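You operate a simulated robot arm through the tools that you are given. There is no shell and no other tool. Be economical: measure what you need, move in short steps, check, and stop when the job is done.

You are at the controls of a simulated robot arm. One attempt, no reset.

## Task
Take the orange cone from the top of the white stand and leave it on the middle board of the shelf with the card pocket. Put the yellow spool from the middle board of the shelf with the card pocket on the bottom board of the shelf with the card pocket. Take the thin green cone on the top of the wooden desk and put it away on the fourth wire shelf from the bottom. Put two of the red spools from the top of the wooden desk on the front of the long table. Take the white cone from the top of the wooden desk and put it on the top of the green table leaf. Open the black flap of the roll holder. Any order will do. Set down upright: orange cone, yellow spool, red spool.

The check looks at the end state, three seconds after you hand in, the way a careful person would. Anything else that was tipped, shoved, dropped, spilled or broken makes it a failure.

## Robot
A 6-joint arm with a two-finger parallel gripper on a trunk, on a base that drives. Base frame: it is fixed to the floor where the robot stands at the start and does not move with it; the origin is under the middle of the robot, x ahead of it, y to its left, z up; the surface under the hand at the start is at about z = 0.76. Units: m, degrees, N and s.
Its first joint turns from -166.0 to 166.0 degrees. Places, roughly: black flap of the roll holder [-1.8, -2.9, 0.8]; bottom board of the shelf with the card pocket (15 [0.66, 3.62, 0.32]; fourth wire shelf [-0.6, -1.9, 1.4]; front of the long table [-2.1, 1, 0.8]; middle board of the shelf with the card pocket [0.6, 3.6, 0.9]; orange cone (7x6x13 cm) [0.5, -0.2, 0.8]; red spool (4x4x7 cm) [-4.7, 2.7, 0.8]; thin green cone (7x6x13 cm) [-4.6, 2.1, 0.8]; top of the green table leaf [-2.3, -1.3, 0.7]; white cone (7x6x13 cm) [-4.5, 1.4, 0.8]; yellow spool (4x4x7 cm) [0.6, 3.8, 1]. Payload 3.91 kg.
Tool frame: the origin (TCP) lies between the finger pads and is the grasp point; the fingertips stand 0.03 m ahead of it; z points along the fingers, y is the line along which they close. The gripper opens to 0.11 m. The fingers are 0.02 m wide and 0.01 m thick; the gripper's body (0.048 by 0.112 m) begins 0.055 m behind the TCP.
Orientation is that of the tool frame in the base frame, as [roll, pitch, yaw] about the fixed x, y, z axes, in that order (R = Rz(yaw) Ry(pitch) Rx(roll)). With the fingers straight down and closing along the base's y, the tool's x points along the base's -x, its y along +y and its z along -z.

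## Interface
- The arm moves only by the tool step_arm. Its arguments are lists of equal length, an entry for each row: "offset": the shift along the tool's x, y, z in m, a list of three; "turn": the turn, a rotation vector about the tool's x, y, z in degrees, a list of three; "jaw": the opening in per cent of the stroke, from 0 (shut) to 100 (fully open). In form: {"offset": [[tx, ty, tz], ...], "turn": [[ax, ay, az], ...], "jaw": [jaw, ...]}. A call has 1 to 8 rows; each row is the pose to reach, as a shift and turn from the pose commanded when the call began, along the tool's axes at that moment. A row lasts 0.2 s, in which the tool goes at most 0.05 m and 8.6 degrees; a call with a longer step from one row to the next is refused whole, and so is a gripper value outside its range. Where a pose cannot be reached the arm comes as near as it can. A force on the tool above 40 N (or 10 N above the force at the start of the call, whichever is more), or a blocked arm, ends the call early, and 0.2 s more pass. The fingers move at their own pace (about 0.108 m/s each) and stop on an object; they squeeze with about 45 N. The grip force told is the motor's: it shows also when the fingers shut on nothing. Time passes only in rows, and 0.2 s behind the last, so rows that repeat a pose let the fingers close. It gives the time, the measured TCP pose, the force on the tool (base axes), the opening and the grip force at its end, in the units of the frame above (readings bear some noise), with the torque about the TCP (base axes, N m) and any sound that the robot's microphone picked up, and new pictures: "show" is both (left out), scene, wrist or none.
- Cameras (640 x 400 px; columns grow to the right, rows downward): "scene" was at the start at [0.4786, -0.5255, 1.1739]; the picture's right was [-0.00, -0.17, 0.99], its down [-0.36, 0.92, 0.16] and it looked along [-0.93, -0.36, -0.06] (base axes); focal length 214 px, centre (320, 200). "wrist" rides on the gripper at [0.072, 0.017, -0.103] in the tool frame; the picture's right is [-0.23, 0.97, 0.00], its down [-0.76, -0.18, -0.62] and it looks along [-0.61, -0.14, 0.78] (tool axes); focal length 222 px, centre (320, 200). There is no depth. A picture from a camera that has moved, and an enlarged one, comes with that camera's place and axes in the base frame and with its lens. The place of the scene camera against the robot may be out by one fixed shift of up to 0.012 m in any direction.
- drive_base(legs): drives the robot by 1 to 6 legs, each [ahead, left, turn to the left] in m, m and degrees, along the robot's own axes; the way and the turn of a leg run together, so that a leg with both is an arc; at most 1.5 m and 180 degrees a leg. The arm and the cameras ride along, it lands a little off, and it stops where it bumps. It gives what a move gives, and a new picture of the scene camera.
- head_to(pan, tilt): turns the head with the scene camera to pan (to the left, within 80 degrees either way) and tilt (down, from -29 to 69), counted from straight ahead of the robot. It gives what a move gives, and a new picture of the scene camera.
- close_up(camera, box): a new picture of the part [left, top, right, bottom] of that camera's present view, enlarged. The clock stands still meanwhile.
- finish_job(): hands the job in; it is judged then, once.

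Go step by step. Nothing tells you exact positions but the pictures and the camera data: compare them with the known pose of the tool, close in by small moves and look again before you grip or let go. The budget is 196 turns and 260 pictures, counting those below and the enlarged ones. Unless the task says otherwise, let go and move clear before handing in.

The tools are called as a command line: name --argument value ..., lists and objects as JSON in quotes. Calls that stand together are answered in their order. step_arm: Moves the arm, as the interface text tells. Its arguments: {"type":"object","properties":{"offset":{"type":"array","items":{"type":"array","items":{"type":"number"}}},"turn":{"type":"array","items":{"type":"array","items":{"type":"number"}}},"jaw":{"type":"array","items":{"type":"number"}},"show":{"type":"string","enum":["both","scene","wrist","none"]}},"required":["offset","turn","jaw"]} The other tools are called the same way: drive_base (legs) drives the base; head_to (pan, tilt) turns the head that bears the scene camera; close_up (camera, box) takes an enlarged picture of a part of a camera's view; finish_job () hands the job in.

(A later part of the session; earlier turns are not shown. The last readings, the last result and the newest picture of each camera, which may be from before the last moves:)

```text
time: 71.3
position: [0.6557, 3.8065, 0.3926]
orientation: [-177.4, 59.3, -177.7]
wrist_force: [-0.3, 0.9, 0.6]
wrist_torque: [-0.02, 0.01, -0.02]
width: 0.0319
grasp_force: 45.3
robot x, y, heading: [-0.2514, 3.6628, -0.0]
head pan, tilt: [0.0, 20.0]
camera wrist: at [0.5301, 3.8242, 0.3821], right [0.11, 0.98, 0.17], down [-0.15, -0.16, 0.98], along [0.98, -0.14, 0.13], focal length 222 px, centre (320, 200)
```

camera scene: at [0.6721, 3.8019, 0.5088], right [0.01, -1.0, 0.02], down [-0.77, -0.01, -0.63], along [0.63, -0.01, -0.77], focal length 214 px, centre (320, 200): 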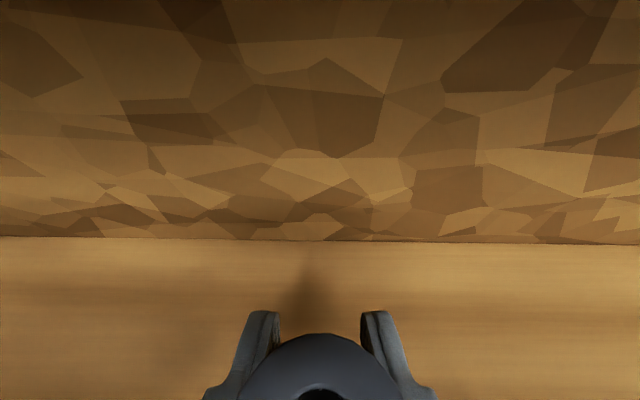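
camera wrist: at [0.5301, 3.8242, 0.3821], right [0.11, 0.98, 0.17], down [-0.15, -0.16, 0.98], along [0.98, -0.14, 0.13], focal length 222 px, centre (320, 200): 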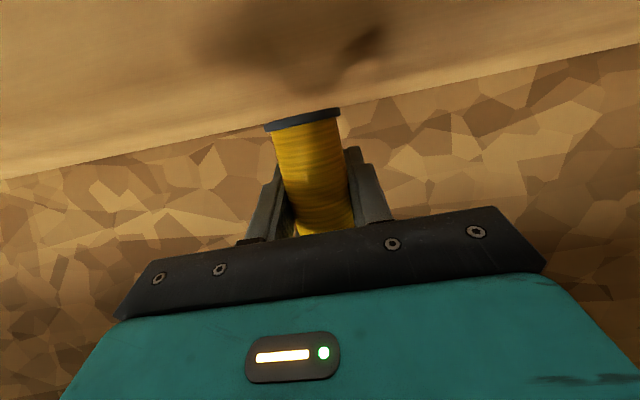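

Spool bottom is about 3 cm above the board. Lowering gently.

step_arm --offset '[[0.007, 0.002, 0.004], [0.0139, 0.003, 0.008], [0.0186, 0.004, 0.0107]]' --turn '[[0, 0, 0], [0, 0, 0], [0, 0, 0]]' --jaw '[0, 0, 0]' --show "none"

step_arm --offset '[[0.0026, 0, 0.0015], [0.0052, 0, 0.003], [0.0078, 0, 0.0045]]' --turn '[[0, 0, 0], [0, 0, 0], [0, 0, 0]]' --jaw '[0, 0, 0]' --show "wrist"

```text
time: 72.1
position: [0.6537, 3.8105, 0.3689]
orientation: [-177.1, 59.2, -177.3]
wrist_force: [0.7, 0.5, -0.4]
wrist_torque: [0.01, -0.03, -0.02]
width: 0.0318
grasp_force: 45.0
robot x, y, heading: [-0.2524, 3.6607, -0.1]
head pan, tilt: [0.0, 20.0]
```

```text
time: 72.9
position: [0.6561, 3.8106, 0.3673]
orientation: [-176.9, 59.2, -177.3]
wrist_force: [0.2, 0.5, 1.0]
wrist_torque: [0.02, 0.02, -0.01]
width: 0.032
grasp_force: 44.9
out of reach, approached as far as the arm can: row 2, 3
robot x, y, heading: [-0.2531, 3.6594, 0.2]
head pan, tilt: [0.0, 20.0]
camera wrist: at [0.53, 3.8282, 0.3578], right [0.11, 0.98, 0.17], down [-0.15, -0.15, 0.98], along [0.98, -0.14, 0.13], focal length 222 px, centre (320, 200)
```

wrist: 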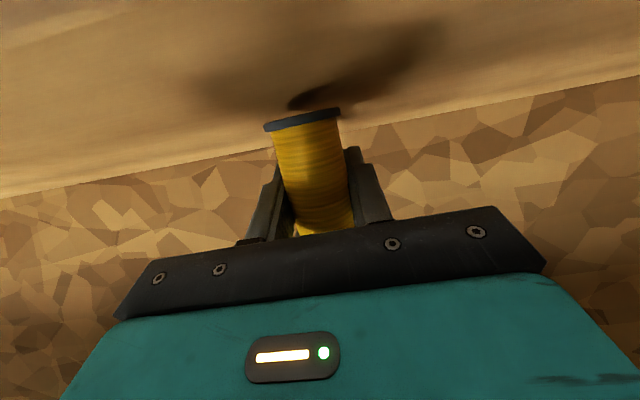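

Still ~1 cm gap; at the reach limit. I'll lower further, allowing a sideways shift of 2 cm, which eased reach earlier.

step_arm --offset '[[0, 0.01, 0], [0.002, 0.02, 0.001], [0.005, 0.025, 0.003], [0.008, 0.028, 0.0045]]' --turn '[[0, 0, 0], [0, 0, 0], [0, 0, 0], [0, 0, 0]]' --jaw '[0, 0, 0, 0]' --show "wrist"

```text
time: 73.9
position: [0.6595, 3.8371, 0.3635]
orientation: [-177.9, 59.9, -178.2]
wrist_force: [1.0, 0.6, 10.4]
wrist_torque: [0.0, -0.11, 0.03]
width: 0.032
grasp_force: 44.4
robot x, y, heading: [-0.2516, 3.6626, 0.2]
head pan, tilt: [0.0, 20.0]
stopped in row 4: the force on the tool passed its limit at 45 N (the readings are from after the stop); the commanded pose is now the measured one
camera wrist: at [0.5327, 3.8543, 0.3527], right [0.11, 0.98, 0.18], down [-0.16, -0.16, 0.97], along [0.98, -0.14, 0.14], focal length 222 px, centre (320, 200)
```

wrist: 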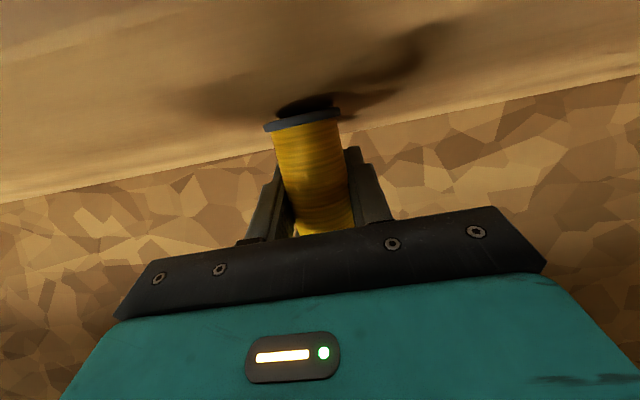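

Firm contact with the board. Releasing, then backing straight out with the base.

step_arm --offset '[[0, 0, 0], [0, 0, 0], [0, 0, 0]]' --turn '[[0, 0, 0], [0, 0, 0], [0, 0, 0]]' --jaw '[60, 100, 100]' --show "wrist"

```text
time: 74.7
position: [0.6581, 3.8367, 0.3612]
orientation: [-178.0, 59.8, -178.2]
wrist_force: [0.3, 0.1, 1.2]
wrist_torque: [0.0, -0.01, 0.0]
width: 0.11
grasp_force: 0.0
robot x, y, heading: [-0.251, 3.659, 0.0]
head pan, tilt: [0.0, 20.0]
camera wrist: at [0.532, 3.8541, 0.3514], right [0.11, 0.98, 0.18], down [-0.15, -0.16, 0.97], along [0.98, -0.14, 0.13], focal length 222 px, centre (320, 200)
```

wrist: 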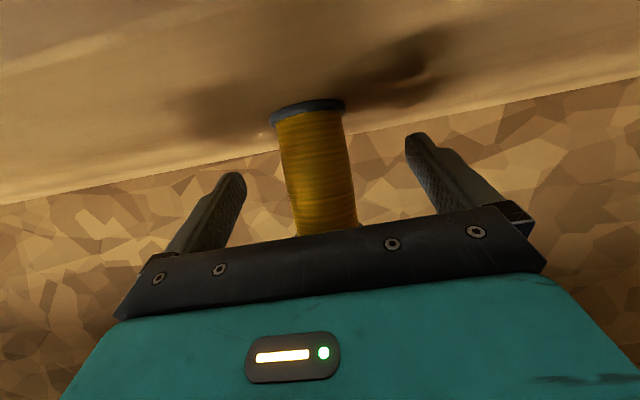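

drive_base --legs '[[-0.45, 0, 0]]'

```text
time: 77.5
position: [0.1954, 3.8397, 0.3615]
orientation: [-178.0, 59.6, -178.0]
wrist_force: [0.4, 0.3, 0.7]
wrist_torque: [0.01, -0.02, -0.02]
width: 0.11
grasp_force: 0.0
robot x, y, heading: [-0.712, 3.6567, 0.2]
head pan, tilt: [0.0, 20.0]
camera scene: at [0.2117, 3.843, 0.4443], right [0.01, -1.0, 0.02], down [-0.77, -0.02, -0.64], along [0.64, -0.01, -0.77], focal length 214 px, centre (320, 200)
```

scene: 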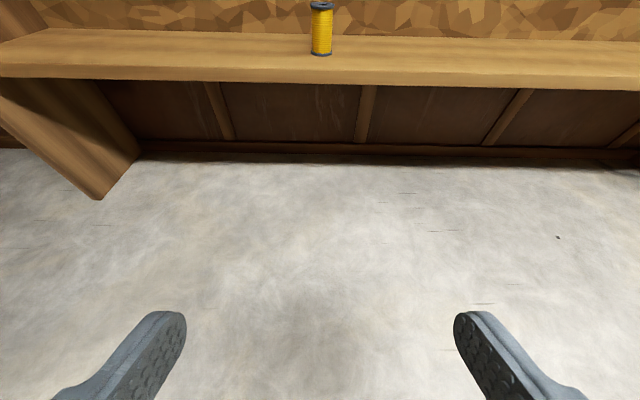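

The yellow spool stands upright on the bottom board. Raising and retracting the arm for travel.

step_arm --offset '[[-0.027, 0, -0.04], [-0.054, 0, -0.08], [-0.081, 0, -0.12], [-0.108, 0, -0.16], [-0.135, 0, -0.2], [-0.162, 0, -0.24], [-0.189, 0, -0.28], [-0.216, 0, -0.32]]' --turn '[[0, 0, 0], [0, 0, 0], [0, 0, 0], [0, 0, 0], [0, 0, 0], [0, 0, 0], [0, 0, 0], [0, 0, 0]]' --jaw '[100, 100, 100, 100, 100, 100, 100, 100]' --show "none"

step_arm --offset '[[-0.027, 0, -0.04], [-0.054, 0, -0.08], [-0.081, 0, -0.12], [-0.108, 0, -0.16], [-0.135, 0, -0.2], [-0.162, 0, -0.24], [-0.189, 0, -0.28], [-0.216, 0, -0.32]]' --turn '[[0, 0, 0], [0, 0, 0], [0, 0, 0], [0, 0, 0], [0, 0, 0], [0, 0, 0], [0, 0, 0], [-0.55, 0, 1.0]]' --jaw '[100, 100, 100, 100, 100, 100, 100, 100]' --show "none"

head_to --pan 80 --tilt 0

```text
time: 79.2
position: [0.03, 3.8431, 0.7078]
orientation: [-178.0, 59.7, -177.8]
wrist_force: [0.0, -0.5, -0.9]
wrist_torque: [-0.03, 0.0, 0.0]
width: 0.1099
grasp_force: 0.0
robot x, y, heading: [-0.7134, 3.6598, 0.2]
head pan, tilt: [0.0, 20.0]
```

```text
time: 81.0
position: [-0.1396, 3.8504, 1.057]
orientation: [179.7, 59.6, -180.0]
wrist_force: [-0.3, 0.5, -0.3]
wrist_torque: [0.0, 0.0, 0.0]
width: 0.11
grasp_force: 0.0
robot x, y, heading: [-0.7085, 3.6612, 0.3]
head pan, tilt: [0.0, 20.0]
```

```text
time: 82.6
position: [-0.139, 3.8519, 1.0568]
orientation: [179.7, 59.8, -179.9]
wrist_force: [0.1, 0.0, -0.1]
wrist_torque: [0.01, 0.0, 0.01]
width: 0.1101
grasp_force: 0.0
robot x, y, heading: [-0.7123, 3.659, 0.5]
head pan, tilt: [80.0, 0.0]
camera scene: at [-0.175, 3.9411, 1.2068], right [0.85, -0.17, -0.5], down [-0.5, 0.0, -0.86], along [0.14, 0.99, -0.09], focal length 214 px, centre (320, 200)
```

scene: 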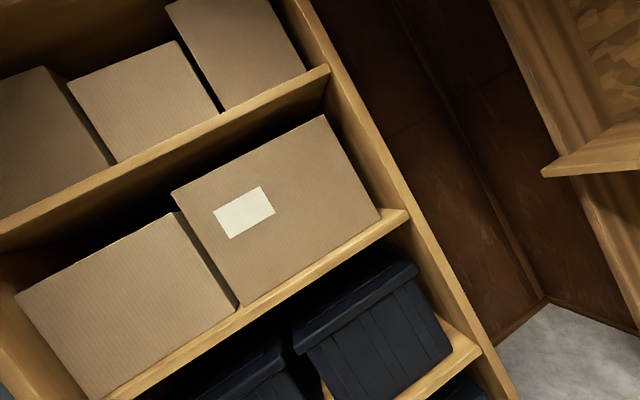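

Now turn around (clockwise, via the open side) to look toward the desk in the -x direction.

drive_base --legs '[[0, 0, -178]]'

head_to --pan 0 --tilt -25

```text
time: 90.3
position: [-1.281, 3.4568, 1.0579]
orientation: [179.7, 59.8, 1.1]
wrist_force: [-1.4, 0.2, -0.6]
wrist_torque: [0.01, -0.03, -0.03]
width: 0.1099
grasp_force: 0.0
robot x, y, heading: [-0.7125, 3.661, -178.7]
head pan, tilt: [80.0, 0.0]
camera scene: at [-1.2277, 3.3716, 1.2072], right [-0.85, 0.15, -0.5], down [0.5, 0.01, -0.86], along [-0.13, -0.99, -0.08], focal length 214 px, centre (320, 200)
```

scene: 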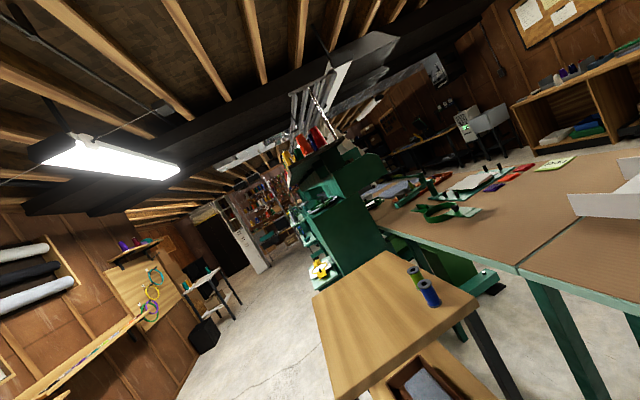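

```text
time: 91.8
position: [-1.2831, 3.4572, 1.0576]
orientation: [179.7, 59.8, 1.1]
wrist_force: [0.0, -0.2, -0.1]
wrist_torque: [0.0, 0.02, 0.01]
width: 0.1099
grasp_force: 0.0
robot x, y, heading: [-0.7128, 3.6541, -178.5]
head pan, tilt: [0.0, -25.0]
camera scene: at [-1.2956, 3.4586, 1.2099], right [-0.02, 1.0, 0.0], down [0.09, 0.0, -1.0], along [-1.0, -0.02, -0.09], focal length 214 px, centre (320, 200)
```

scene: 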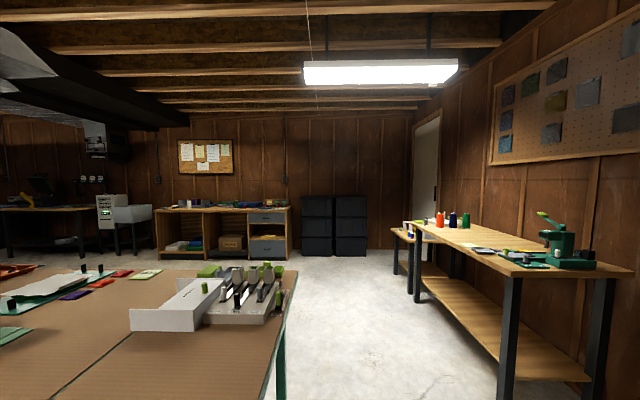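

The wooden desk is straight ahead across the room at x≈-4.7. Enlarging it and planning the route past the long table.

close_up --camera "scene" --box '[130, 180, 330, 300]'

head_to --pan 20 --tilt 10

```text
3.20 times, centred on (230, 240) of scene
camera zoom: at [-1.2956, 3.4586, 1.2099], right [-0.02, 1.0, 0.0], down [0.09, 0.0, -1.0], along [-1.0, -0.02, -0.09], focal length 686 px, centre (608, 72)
```

zoom: 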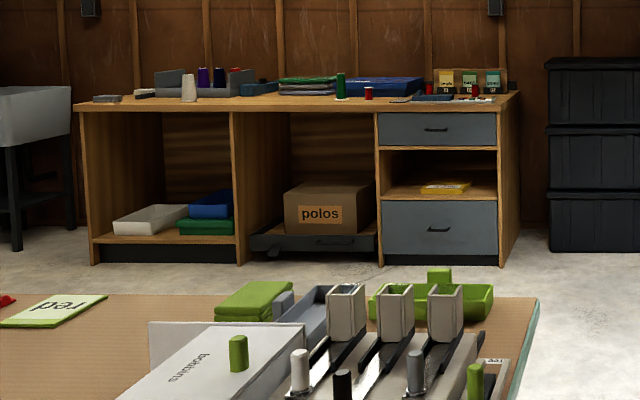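

```text
time: 92.8
position: [-1.2807, 3.4569, 1.0573]
orientation: [179.7, 59.8, 1.1]
wrist_force: [0.3, -0.9, 0.4]
wrist_torque: [0.05, -0.01, 0.0]
width: 0.1101
grasp_force: 0.0
robot x, y, heading: [-0.713, 3.6581, -178.7]
head pan, tilt: [20.0, 10.0]
camera scene: at [-1.283, 3.4271, 1.1571], right [-0.32, 0.93, -0.17], down [0.63, 0.07, -0.77], along [-0.7, -0.35, -0.61], focal length 214 px, centre (320, 200)
```

scene: 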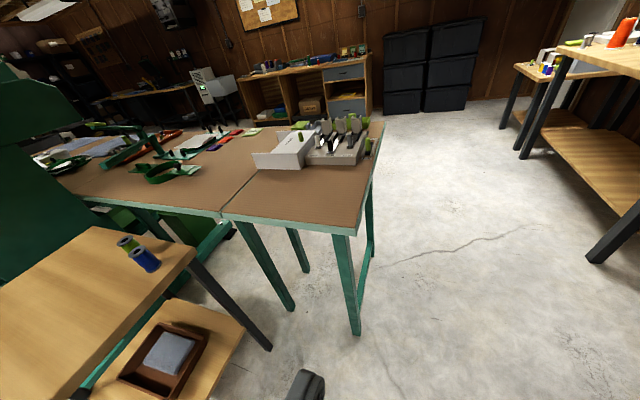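

There is an aisle between the long table's end and the right workbench. I need its width; look to the right and down.

head_to --pan -12 --tilt 15

```text
time: 93.8
position: [-1.2813, 3.457, 1.0577]
orientation: [179.7, 59.8, 1.1]
wrist_force: [0.0, -0.4, -0.2]
wrist_torque: [0.03, 0.02, 0.0]
width: 0.11
grasp_force: 0.1
robot x, y, heading: [-0.7103, 3.6549, -178.8]
head pan, tilt: [-12.0, 15.0]
camera scene: at [-1.2836, 3.4781, 1.1479], right [0.16, 0.98, 0.1], down [0.71, -0.04, -0.71], along [-0.69, 0.18, -0.7], focal length 214 px, centre (320, 200)
```

scene: 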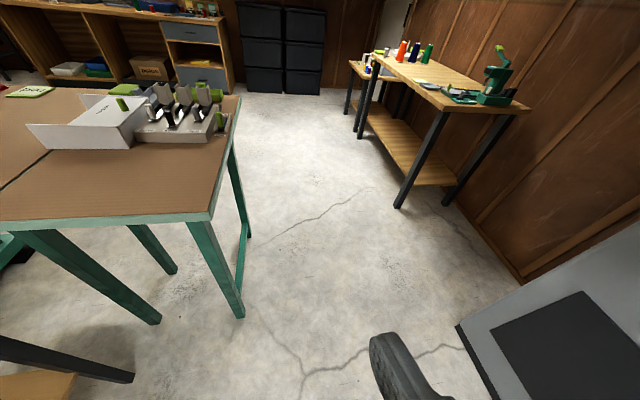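

The aisle is about 1 m wide. Driving through it centred, then sideways in front of the desk's right-hand part.

drive_base --legs '[[1.4, -0.16, 0], [1.25, 0, 0], [0, 1.1, -1.2]]'

head_to --pan 0 --tilt 0

```text
time: 111.9
position: [-3.9218, 2.4793, 1.0573]
orientation: [179.8, 59.8, 0.0]
wrist_force: [-0.4, -0.6, -1.0]
wrist_torque: [0.02, -0.01, -0.02]
width: 0.1101
grasp_force: 0.1
robot x, y, heading: [-3.3505, 2.671, -179.9]
head pan, tilt: [-12.0, 15.0]
camera scene: at [-3.9239, 2.5013, 1.1479], right [0.17, 0.98, 0.1], down [0.71, -0.05, -0.71], along [-0.69, 0.2, -0.7], focal length 214 px, centre (320, 200)
```

scene: 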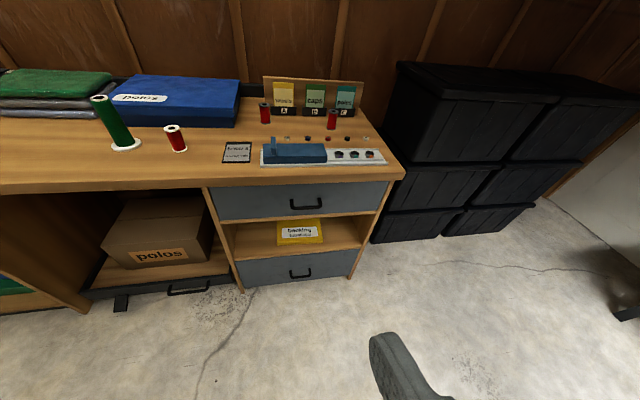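

```text
time: 112.7
position: [-3.9229, 2.4791, 1.0577]
orientation: [179.8, 59.8, 0.1]
wrist_force: [-0.3, 0.0, 0.2]
wrist_torque: [0.01, 0.01, 0.05]
width: 0.1099
grasp_force: 0.0
robot x, y, heading: [-3.3509, 2.6714, -179.8]
head pan, tilt: [0.0, 0.0]
camera scene: at [-3.9348, 2.4819, 1.1694], right [0.0, 1.0, 0.0], down [0.5, 0.0, -0.86], along [-0.86, -0.01, -0.5], focal length 214 px, centre (320, 200)
```

scene: 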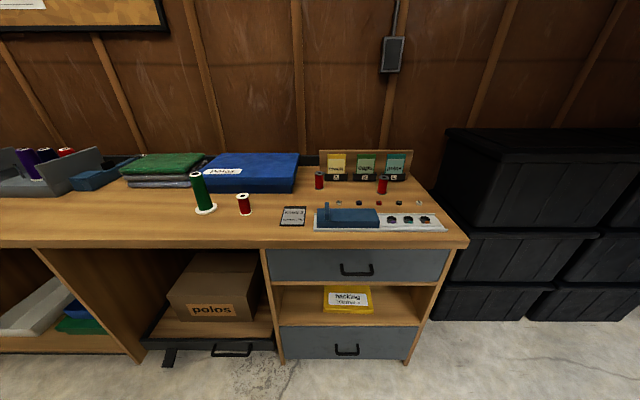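

Three red spools on the desk plus the green thin cone. Enlarge to compare.

close_up --camera "scene" --box '[180, 140, 460, 250]'

head_to --pan 40 --tilt 0

```text
2.29 times, centred on (320, 195) of scene
camera zoom: at [-3.9348, 2.4819, 1.1694], right [0.0, 1.0, 0.0], down [0.5, 0.0, -0.86], along [-0.86, -0.01, -0.5], focal length 490 px, centre (320, 211)
```

zoom: 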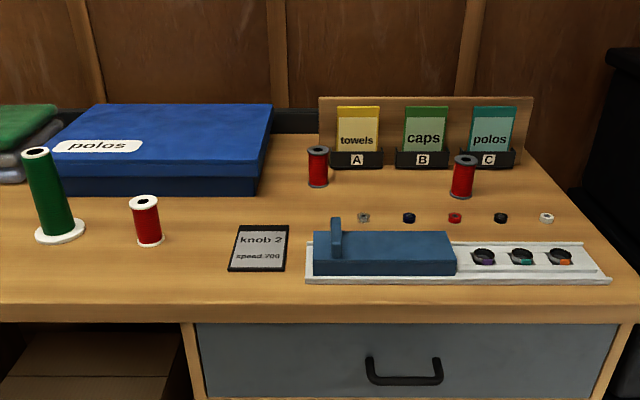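

```text
time: 113.7
position: [-3.9216, 2.4805, 1.0573]
orientation: [179.8, 59.8, 0.0]
wrist_force: [-0.7, -0.7, -0.9]
wrist_torque: [0.01, 0.01, 0.0]
width: 0.1099
grasp_force: 0.0
robot x, y, heading: [-3.3484, 2.6699, -179.6]
head pan, tilt: [40.0, 0.0]
camera scene: at [-3.9164, 2.4242, 1.1802], right [-0.56, 0.76, -0.33], down [0.5, 0.0, -0.86], along [-0.66, -0.65, -0.38], focal length 214 px, centre (320, 200)
```

scene: 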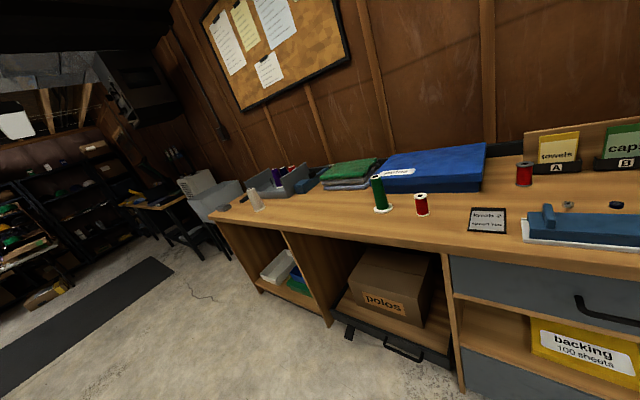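

B and C (grey flanges) match the listed spool at (-4.66, 2.71), so I'll take those two. First spool C: drive closer with the arm lined up on it.

drive_base --legs '[[0.5, -0.23, 0]]'

head_to --pan 0 --tilt 20

```text
time: 116.9
position: [-4.4159, 2.7079, 1.0573]
orientation: [179.7, 59.8, -0.1]
wrist_force: [-0.2, 0.6, 0.2]
wrist_torque: [0.02, 0.0, 0.0]
width: 0.1103
grasp_force: 0.1
robot x, y, heading: [-3.8405, 2.8946, -180.1]
head pan, tilt: [40.0, 0.0]
camera scene: at [-4.4102, 2.6512, 1.1802], right [-0.56, 0.76, -0.33], down [0.5, 0.0, -0.86], along [-0.66, -0.65, -0.38], focal length 214 px, centre (320, 200)
```

scene: 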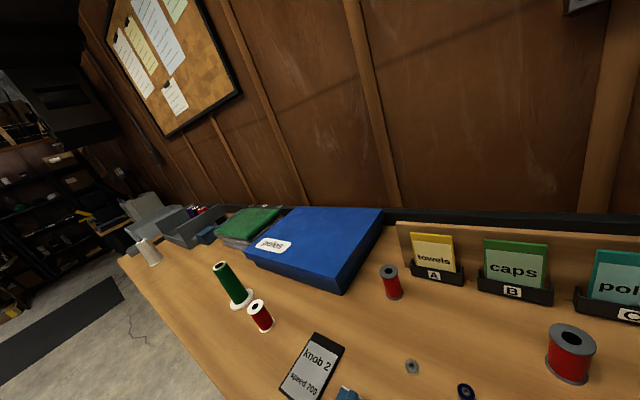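

```text
time: 118.0
position: [-4.4152, 2.7064, 1.0566]
orientation: [179.7, 59.8, -0.2]
wrist_force: [0.1, 0.1, -1.0]
wrist_torque: [-0.03, -0.03, 0.0]
width: 0.1099
grasp_force: 0.0
robot x, y, heading: [-3.8415, 2.896, -179.6]
head pan, tilt: [0.0, 20.0]
camera scene: at [-4.4151, 2.7089, 1.14], right [0.0, 1.0, 0.0], down [0.77, 0.0, -0.64], along [-0.64, -0.01, -0.77], focal length 214 px, centre (320, 200)
```

scene: 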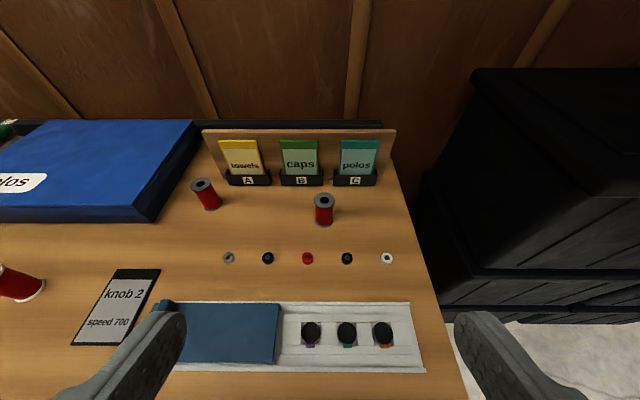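

Triangulated: desk top z=0.781, spool C at (-4.656, 2.713). Approaching with a part-open jaw.

step_arm --offset '[[0.045, -0.005, 0], [0.0866, -0.006, 0.01], [0.0866, -0.0066, 0.055], [0.0866, -0.0066, 0.1], [0.0866, -0.0066, 0.145], [0.0866, -0.0066, 0.19], [0.0866, -0.0066, 0.235], [0.0866, -0.0066, 0.275]]' --turn '[[0, 0, 0], [0, 0, 0], [0, 0, 0], [0, 0, 0], [0, 0, 0], [0, 0, 0], [0, 0, 0], [0, 0, 0]]' --jaw '[75, 75, 75, 75, 75, 75, 75, 75]' --show "both"

```text
time: 119.8
position: [-4.6092, 2.7112, 0.8423]
orientation: [179.7, 59.8, -0.2]
wrist_force: [0.0, 0.3, 0.1]
wrist_torque: [-0.02, -0.03, 0.06]
width: 0.0825
grasp_force: 0.0
robot x, y, heading: [-3.8412, 2.8942, -180.0]
head pan, tilt: [0.0, 20.0]
camera scene: at [-4.6077, 2.714, 0.9256], right [0.0, 1.0, 0.0], down [0.77, 0.0, -0.64], along [-0.64, 0.0, -0.77], focal length 214 px, centre (320, 200)
camera wrist: at [-4.4827, 2.6959, 0.8328], right [-0.11, -0.97, 0.2], down [0.16, 0.18, 0.97], along [-0.98, 0.14, 0.13], focal length 222 px, centre (320, 200)
```

scene: 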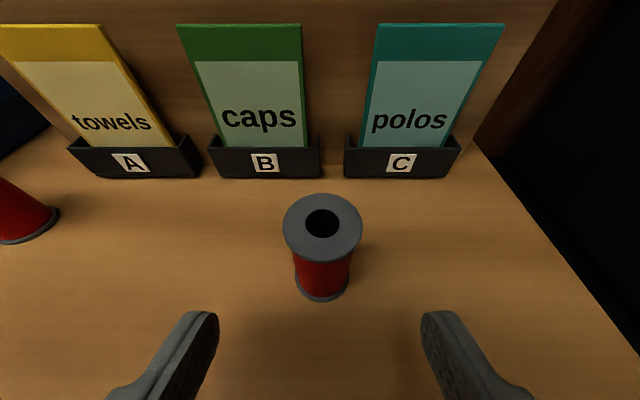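
wrist: 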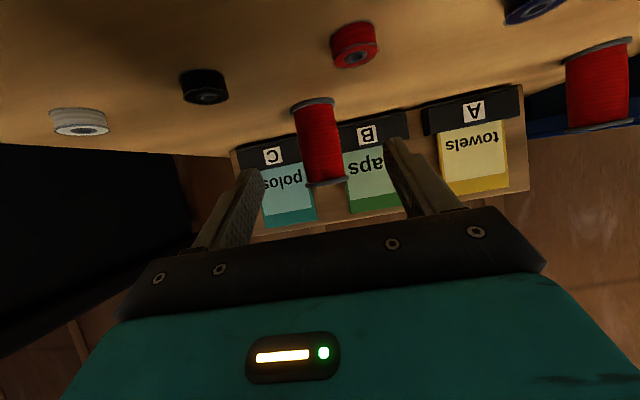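

Lined up. Advance the last 5 cm, close, and lift.

step_arm --offset '[[0, -0.002, 0.03], [0, -0.002, 0.052], [0, -0.002, 0.052], [0, -0.002, 0.052], [0, -0.002, 0.052], [-0.02, -0.002, 0.04], [-0.055, -0.002, 0.02], [-0.095, -0.002, -0.003]]' --turn '[[0, 0, 0], [0, 0, 0], [0, 0, 0], [0, 0, 0], [0, 0, 0], [0, 0, 0], [0, 0, 0], [0, 0, 0]]' --jaw '[75, 75, 20, 0, 0, 0, 0, 0]' --show "both"

```text
time: 121.5
position: [-4.6559, 2.7136, 0.9278]
orientation: [179.7, 59.8, -0.1]
wrist_force: [-0.5, -0.8, -0.6]
wrist_torque: [0.01, -0.02, 0.02]
width: 0.0318
grasp_force: 44.7
robot x, y, heading: [-3.8414, 2.8991, -179.7]
head pan, tilt: [0.0, 20.0]
camera scene: at [-4.6549, 2.7156, 1.0104], right [0.0, 1.0, 0.0], down [0.77, 0.0, -0.64], along [-0.64, -0.01, -0.77], focal length 214 px, centre (320, 200)
camera wrist: at [-4.5297, 2.6975, 0.9179], right [-0.11, -0.97, 0.2], down [0.15, 0.18, 0.97], along [-0.98, 0.14, 0.13], focal length 222 px, centre (320, 200)
```

scene: 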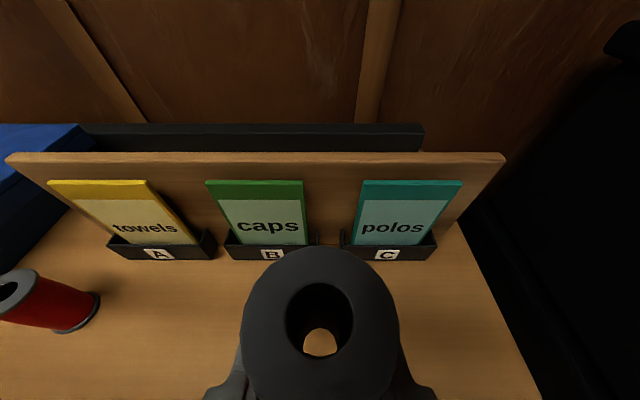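
wrist: 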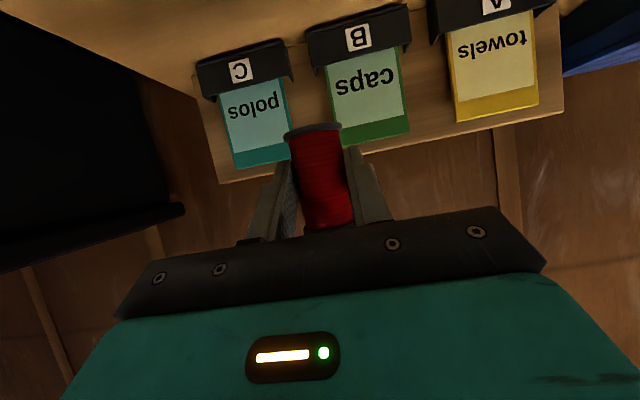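

Spool held. Raise/retract the arm, back off and turn to face the long table's desk side.

step_arm --offset '[[-0.03, 0, -0.03], [-0.03, 0, -0.08], [-0.025, 0, -0.125], [-0.02, 0, -0.17], [-0.015, 0, -0.21], [-0.0126, 0, -0.238]]' --turn '[[0, 0, 0], [0, 0, 0], [0, 0, 0], [0, 0, 0], [0, 0, 0], [0, 0, 0]]' --jaw '[0, 0, 0, 0, 0, 0]' --show "none"

drive_base --legs '[[-0.45, 0, 0], [0, 0.9, 0], [0, 0, 90]]'

head_to --pan 50 --tilt -15

```text
time: 123.0
position: [-4.456, 2.7154, 1.0607]
orientation: [179.8, 59.7, -0.1]
wrist_force: [-0.1, 0.1, -0.7]
wrist_torque: [-0.01, -0.03, -0.03]
width: 0.0316
grasp_force: 45.2
robot x, y, heading: [-3.8404, 2.8942, -180.0]
head pan, tilt: [0.0, 20.0]
```

```text
time: 133.9
position: [-3.191, 1.3857, 1.0598]
orientation: [179.7, 59.7, 90.8]
wrist_force: [0.0, -0.6, -0.4]
wrist_torque: [0.01, -0.01, -0.03]
width: 0.0316
grasp_force: 45.7
robot x, y, heading: [-3.3829, 2.0028, -88.9]
head pan, tilt: [0.0, 20.0]
camera scene: at [-3.1832, 1.381, 1.1427], right [-1.0, -0.02, 0.0], down [-0.01, 0.77, -0.64], along [0.01, -0.64, -0.77], focal length 214 px, centre (320, 200)
```

scene: 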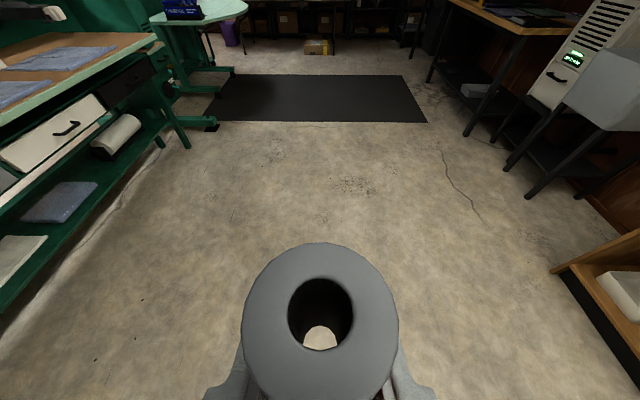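

```text
time: 135.1
position: [-3.1917, 1.3869, 1.0607]
orientation: [179.7, 59.8, 90.9]
wrist_force: [-0.7, -0.5, 0.4]
wrist_torque: [0.01, 0.01, 0.04]
width: 0.0316
grasp_force: 44.5
robot x, y, heading: [-3.38, 1.9974, -88.7]
head pan, tilt: [50.0, -15.0]
camera scene: at [-3.1219, 1.3904, 1.2109], right [-0.63, -0.67, -0.39], down [0.19, 0.35, -0.92], along [0.75, -0.65, -0.09], focal length 214 px, centre (320, 200)
```

scene: 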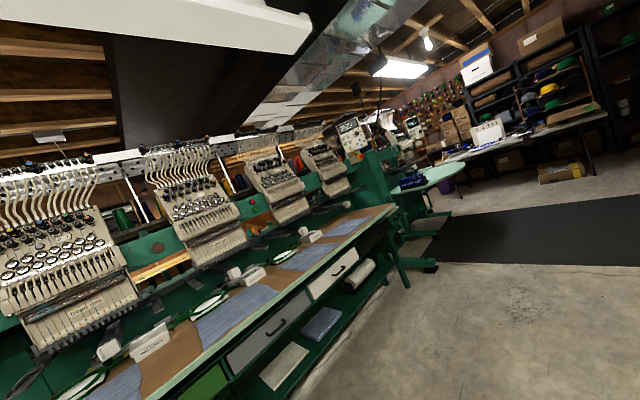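

The long table is the embroidery machine table with its front edge facing this aisle. Drive on and turn to face it near y=1.

drive_base --legs '[[1.15, 0, 0], [0, 0, 89]]'

head_to --pan 0 --tilt -5

```text
time: 144.7
position: [-2.7409, 1.0346, 1.0597]
orientation: [179.8, 59.8, -179.4]
wrist_force: [-0.3, 0.6, -0.4]
wrist_torque: [0.0, -0.01, -0.01]
width: 0.0317
grasp_force: 45.2
robot x, y, heading: [-3.3525, 0.8453, 1.0]
head pan, tilt: [50.0, -15.0]
camera scene: at [-2.734, 1.0985, 1.211], right [0.67, -0.63, -0.39], down [-0.35, 0.2, -0.92], along [0.66, 0.75, -0.09], focal length 214 px, centre (320, 200)
```

scene: 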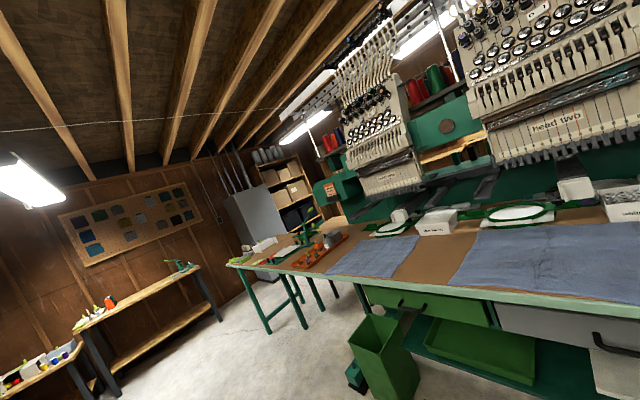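

```text
time: 145.9
position: [-2.7399, 1.0363, 1.0608]
orientation: [179.7, 59.9, -179.5]
wrist_force: [0.7, 0.3, -0.3]
wrist_torque: [-0.03, -0.01, 0.0]
width: 0.0317
grasp_force: 45.5
robot x, y, heading: [-3.3526, 0.8469, 1.0]
head pan, tilt: [0.0, -5.0]
camera scene: at [-2.7096, 1.0374, 1.1802], right [0.02, -1.0, 0.0], down [-0.43, 0.0, -0.9], along [0.9, 0.02, -0.43], focal length 214 px, centre (320, 200)
```

scene: 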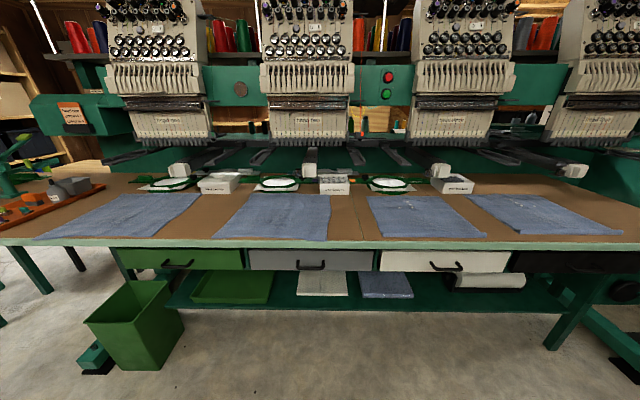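

The brown gap between the second and third cloths (about x=-1.95, y=0.95) is a clear spot at the table's front. Driving closer.

drive_base --legs '[[0.5, -0.1, -1]]'

head_to --pan 0 --tilt 10

```text
time: 148.9
position: [-2.2353, 0.9254, 1.0599]
orientation: [179.7, 59.9, 179.3]
wrist_force: [-1.0, -0.4, 0.1]
wrist_torque: [0.01, 0.04, 0.05]
width: 0.0319
grasp_force: 44.6
robot x, y, heading: [-2.8531, 0.7449, -0.5]
head pan, tilt: [0.0, -5.0]
camera scene: at [-2.205, 0.926, 1.1802], right [-0.01, -1.0, 0.0], down [-0.43, 0.01, -0.9], along [0.9, 0.0, -0.43], focal length 214 px, centre (320, 200)
```

scene: 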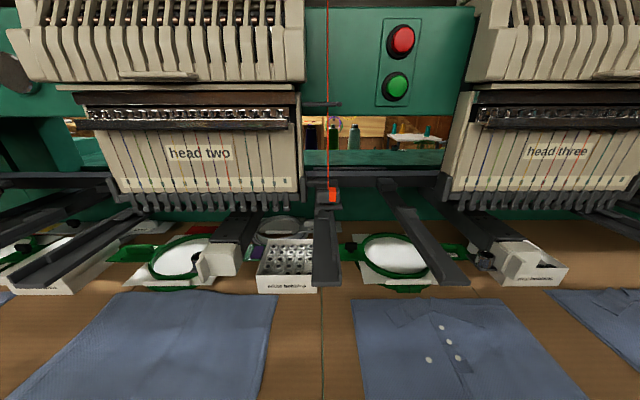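

```text
time: 149.7
position: [-2.2355, 0.9243, 1.0593]
orientation: [179.7, 59.8, 179.4]
wrist_force: [0.8, 0.0, -0.4]
wrist_torque: [-0.02, 0.03, 0.04]
width: 0.0317
grasp_force: 45.4
robot x, y, heading: [-2.8493, 0.7491, -0.7]
head pan, tilt: [0.0, 10.0]
camera scene: at [-2.2122, 0.9262, 1.157], right [-0.01, -1.0, 0.0], down [-0.65, 0.01, -0.76], along [0.76, 0.0, -0.65], focal length 214 px, centre (320, 200)
```

scene: 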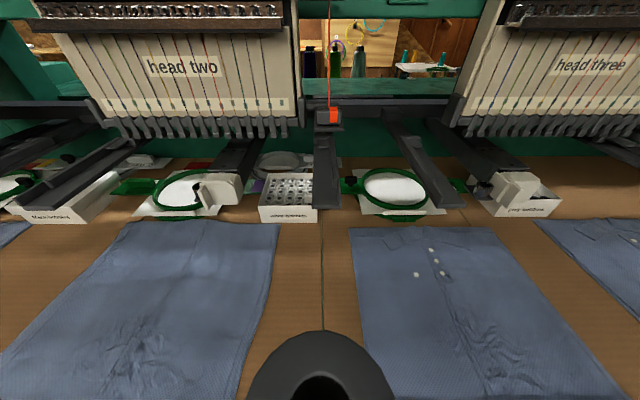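

Gap centre at about (-1.96, 0.942), table z≈0.79–0.81. Moving the spool over it and part-way down.

step_arm --offset '[[0.003, 0.002, 0.042], [0.007, 0.005, 0.084], [0.01, 0.008, 0.126], [0.013, 0.011, 0.168], [0.017, 0.014, 0.21], [0.02, 0.017, 0.252], [0.023, 0.02, 0.294], [0.0267, 0.021, 0.333]]' --turn '[[0, 0, 0], [0, 0, 0], [0, 0, 0], [0, 0, 0], [0, 0, 0], [0, 0, 0], [0, 0, 0], [0, 0, 0]]' --jaw '[0, 0, 0, 0, 0, 0, 0, 0]' --show "both"

```text
time: 151.3
position: [-1.9912, 0.9428, 0.9044]
orientation: [179.3, 60.4, 179.1]
wrist_force: [3.5, 0.5, 14.8]
wrist_torque: [-0.46, 0.38, 0.14]
width: 0.0316
grasp_force: 45.4
robot x, y, heading: [-2.851, 0.7469, -0.5]
head pan, tilt: [0.0, 10.0]
stopped in row 8: the force on the tool passed its limit at 96 N (the readings are from after the stop); the commanded pose is now the measured one
camera scene: at [-1.9692, 0.9434, 1.0029], right [-0.01, -1.0, 0.0], down [-0.62, 0.01, -0.78], along [0.78, 0.0, -0.62], focal length 214 px, centre (320, 200)
camera wrist: at [-2.1175, 0.9604, 0.8929], right [0.12, 0.97, 0.2], down [-0.17, -0.18, 0.97], along [0.98, -0.15, 0.14], focal length 222 px, centre (320, 200)
```

scene: 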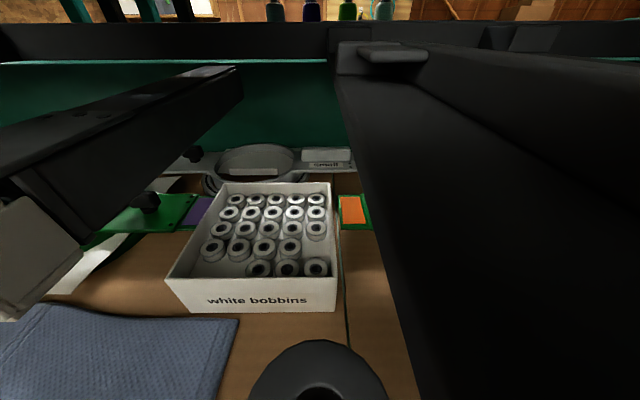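
wrist: 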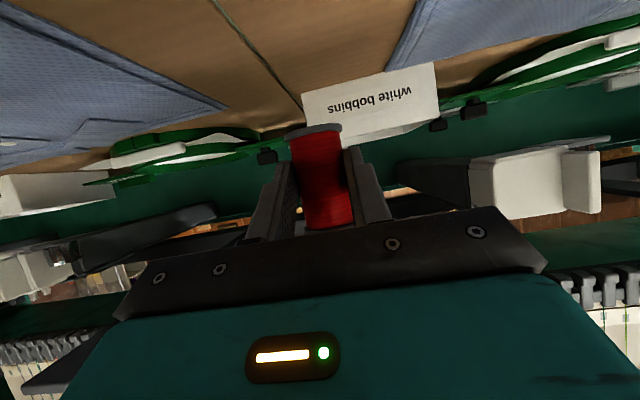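

I touched something — most likely the dark beam arm just right of the hand. Backing straight off and looking.

step_arm --offset '[[0, 0, -0.03], [0, 0, -0.075], [0, 0, -0.12], [0, 0, -0.165], [-0.0, 0, -0.21]]' --turn '[[0, 0, 0], [0, 0, 0], [0, 0, 0], [0, 0, 0], [0, 0, 0]]' --jaw '[0, 0, 0, 0, 0]' --show "scene"

```text
time: 152.5
position: [-2.1755, 0.9441, 1.0078]
orientation: [179.5, 60.3, 179.2]
wrist_force: [0.6, -0.2, -1.0]
wrist_torque: [-0.01, 0.02, -0.03]
width: 0.0319
grasp_force: 44.2
robot x, y, heading: [-2.8531, 0.7472, -0.6]
head pan, tilt: [0.0, 10.0]
camera scene: at [-2.1538, 0.9458, 1.105], right [-0.01, -1.0, 0.0], down [-0.64, 0.01, -0.77], along [0.77, 0.0, -0.64], focal length 214 px, centre (320, 200)
```

scene: 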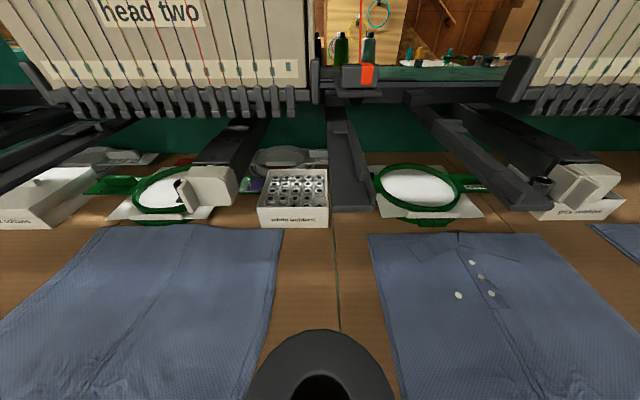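

Nothing appears displaced; the contact was the right finger on the end of the low beam (ending near x≈-1.95). I'll set the spool nearer the front, at x≈-2.06, clear of it.

step_arm --offset '[[0.03, 0.002, 0.03], [0.05, 0.004, 0.07], [0.055, 0.004, 0.11], [0.055, 0.004, 0.145], [0.0567, 0.004, 0.165]]' --turn '[[0, 0, 0], [0, 0, 0], [0, 0, 0], [0, 0, 0], [0, 0, 0]]' --jaw '[0, 0, 0, 0, 0]' --show "both"

```text
time: 153.7
position: [-2.0578, 0.9476, 0.8754]
orientation: [179.7, 60.3, 179.3]
wrist_force: [-0.1, -0.1, 0.8]
wrist_torque: [0.02, 0.03, -0.01]
width: 0.0315
grasp_force: 45.3
robot x, y, heading: [-2.8526, 0.7447, -0.4]
head pan, tilt: [0.0, 10.0]
camera scene: at [-2.035, 0.9495, 0.9731], right [0.0, -1.0, 0.0], down [-0.64, 0.01, -0.77], along [0.77, 0.0, -0.64], focal length 214 px, centre (320, 200)
camera wrist: at [-2.1829, 0.966, 0.865], right [0.12, 0.97, 0.2], down [-0.17, -0.18, 0.97], along [0.98, -0.15, 0.14], focal length 222 px, centre (320, 200)
```

scene: 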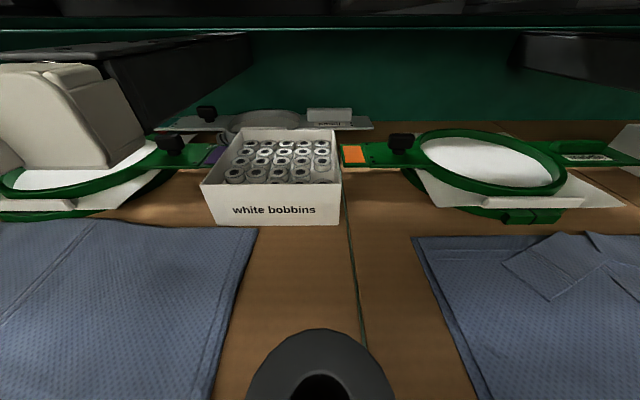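
wrist: 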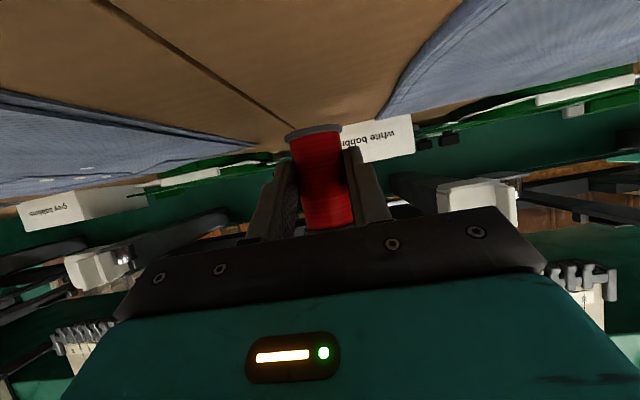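

Clear now — no beam ahead. Lowering gently to the table.

step_arm --offset '[[0.0087, 0, 0.005], [0.017, 0, 0.01], [0.0217, 0, 0.0125]]' --turn '[[0, 0, 0], [0, 0, 0], [0, 0, 0]]' --jaw '[0, 0, 0]' --show "wrist"

```text
time: 154.5
position: [-2.0589, 0.9482, 0.8547]
orientation: [179.3, 60.6, 179.2]
wrist_force: [4.5, 2.5, 31.8]
wrist_torque: [-0.12, -0.47, 0.05]
width: 0.0315
grasp_force: 45.0
robot x, y, heading: [-2.8543, 0.7467, -0.3]
head pan, tilt: [0.0, 10.0]
camera wrist: at [-2.1843, 0.9663, 0.8433], right [0.12, 0.97, 0.2], down [-0.17, -0.18, 0.97], along [0.98, -0.15, 0.14], focal length 222 px, centre (320, 200)
```

wrist: 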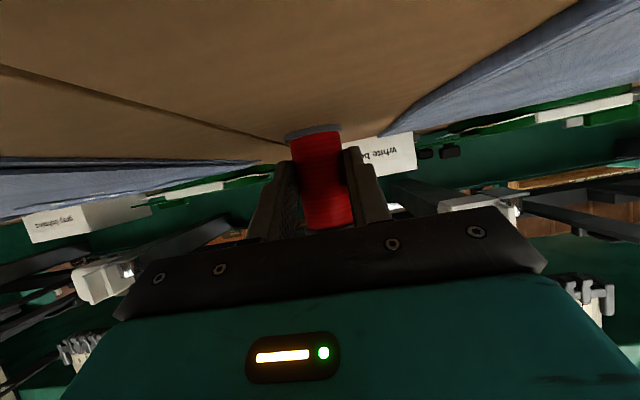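

On the table (32 N). Ease up a touch, release and retreat.

step_arm --offset '[[-0.0026, 0, -0.0015], [-0.0026, 0, -0.0015], [-0.0026, 0, -0.0015], [-0.0026, 0, -0.03], [-0.0026, 0, -0.07], [-0.0026, 0, -0.11], [-0.01, 0, -0.15], [-0.03, 0, -0.19]]' --turn '[[0, 0, 0], [0, 0, 0], [0, 0, 0], [0, 0, 0], [0, 0, 0], [0, 0, 0], [0, 0, 0], [0, 0, 0]]' --jaw '[10, 60, 75, 75, 75, 75, 75, 75]' --show "scene"

```text
time: 156.3
position: [-2.2091, 0.9487, 0.9671]
orientation: [179.5, 60.3, 179.2]
wrist_force: [0.0, 1.1, 0.0]
wrist_torque: [0.0, -0.01, 0.01]
width: 0.0825
grasp_force: 0.0
robot x, y, heading: [-2.8478, 0.7489, -0.4]
head pan, tilt: [0.0, 10.0]
camera scene: at [-2.186, 0.9492, 1.0651], right [-0.01, -1.0, 0.0], down [-0.64, 0.01, -0.77], along [0.77, 0.0, -0.64], focal length 214 px, centre (320, 200)
```

scene: 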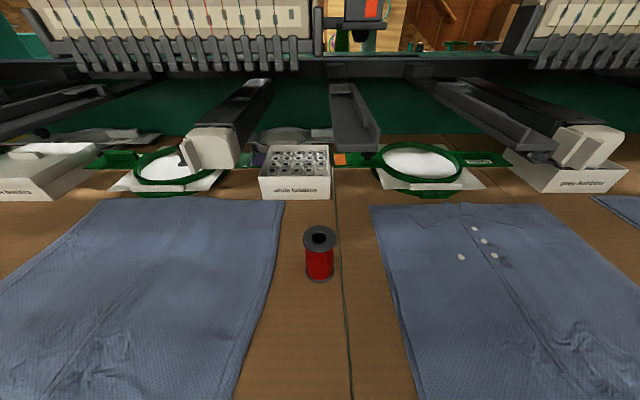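

First red spool placed upright. Raise the arm and return to the desk for spool B.

step_arm --offset '[[-0.04, 0, -0.023], [-0.08, 0, -0.046]]' --turn '[[0, 0, 0], [0, 0, 0]]' --jaw '[75, 75]' --show "none"

drive_base --legs '[[-0.5, 0, 0], [0, 0, 180], [0, -1.0, 0], [0, -0.9, 0], [0.45, 0, 0]]'

head_to --pan 0 --tilt 20

```text
time: 156.9
position: [-2.2091, 0.9486, 1.0615]
orientation: [179.4, 60.4, 179.2]
wrist_force: [-0.2, 0.6, -0.4]
wrist_torque: [0.0, 0.0, 0.01]
width: 0.0825
grasp_force: 0.1
robot x, y, heading: [-2.8537, 0.7472, -0.5]
head pan, tilt: [0.0, 10.0]
```

```text
time: 178.7
position: [-4.4771, 2.4382, 1.0622]
orientation: [179.5, 60.4, -0.2]
wrist_force: [0.2, -0.1, -0.3]
wrist_torque: [-0.04, 0.0, 0.04]
width: 0.0826
grasp_force: 0.0
robot x, y, heading: [-3.8336, 2.6471, -180.1]
head pan, tilt: [0.0, 10.0]
camera scene: at [-4.4827, 2.4399, 1.158], right [0.0, 1.0, 0.0], down [0.64, 0.0, -0.77], along [-0.77, -0.01, -0.64], focal length 214 px, centre (320, 200)
```

scene: 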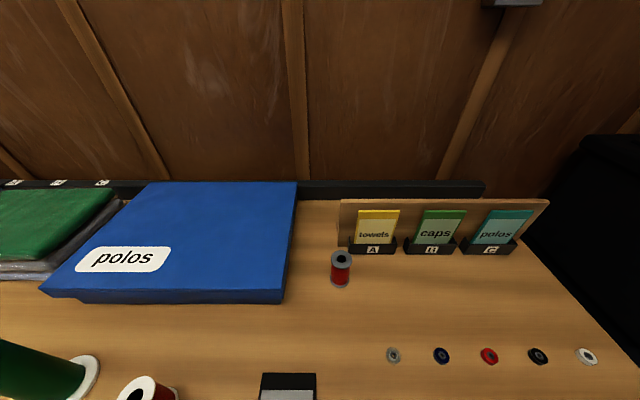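

```text
time: 179.4
position: [-4.4766, 2.4372, 1.0611]
orientation: [179.5, 60.3, -0.3]
wrist_force: [-0.9, -1.0, -0.1]
wrist_torque: [0.0, -0.01, 0.0]
width: 0.0822
grasp_force: 0.0
robot x, y, heading: [-3.8355, 2.6466, -179.7]
head pan, tilt: [0.0, 20.0]
camera scene: at [-4.4747, 2.4399, 1.1439], right [0.0, 1.0, 0.0], down [0.76, 0.0, -0.65], along [-0.65, -0.01, -0.76], focal length 214 px, centre (320, 200)
```

scene: 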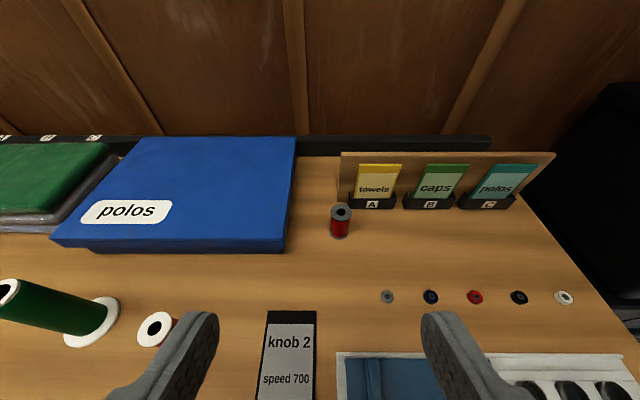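

Spool B is at (-4.70, 2.475). Approach, stopping 5 cm short.

step_arm --offset '[[0.04, -0.018, 0.01], [0.08, -0.032, 0.02], [0.0986, -0.037, 0.06], [0.0986, -0.037, 0.105], [0.0986, -0.037, 0.15], [0.0986, -0.037, 0.19], [0.0986, -0.037, 0.23], [0.0986, -0.037, 0.26]]' --turn '[[0, 0, 0], [0, 0, 0], [0, 0, 0], [0, 0, 0], [0, 0, 0], [0, 0, 0], [0, 0, 0], [0, 0, 0]]' --jaw '[70, 70, 70, 70, 70, 70, 70, 70]' --show "both"

```text
time: 181.2
position: [-4.6535, 2.4732, 0.8474]
orientation: [179.4, 60.4, -0.2]
wrist_force: [0.4, -0.3, 0.0]
wrist_torque: [0.05, -0.01, 0.0]
width: 0.077
grasp_force: 0.0
robot x, y, heading: [-3.8339, 2.6435, -179.9]
head pan, tilt: [0.0, 20.0]
camera scene: at [-4.6525, 2.4759, 0.93], right [0.0, 1.0, 0.0], down [0.76, 0.0, -0.65], along [-0.65, -0.01, -0.76], focal length 214 px, centre (320, 200)
camera wrist: at [-4.5284, 2.4576, 0.836], right [-0.11, -0.97, 0.2], down [0.16, 0.18, 0.97], along [-0.98, 0.14, 0.14], focal length 222 px, centre (320, 200)
```

scene: 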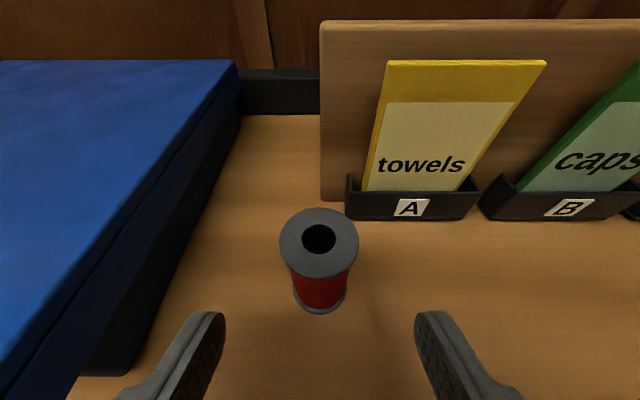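
wrist: 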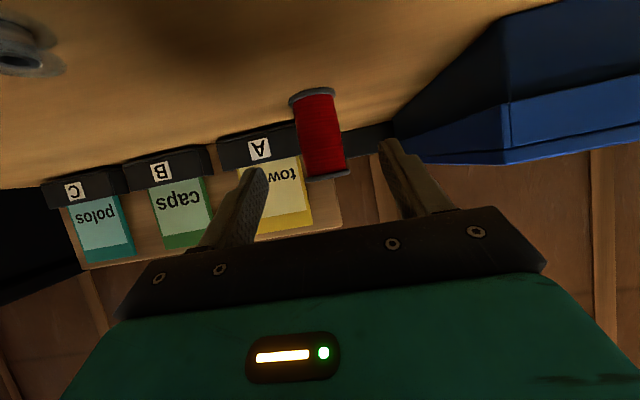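

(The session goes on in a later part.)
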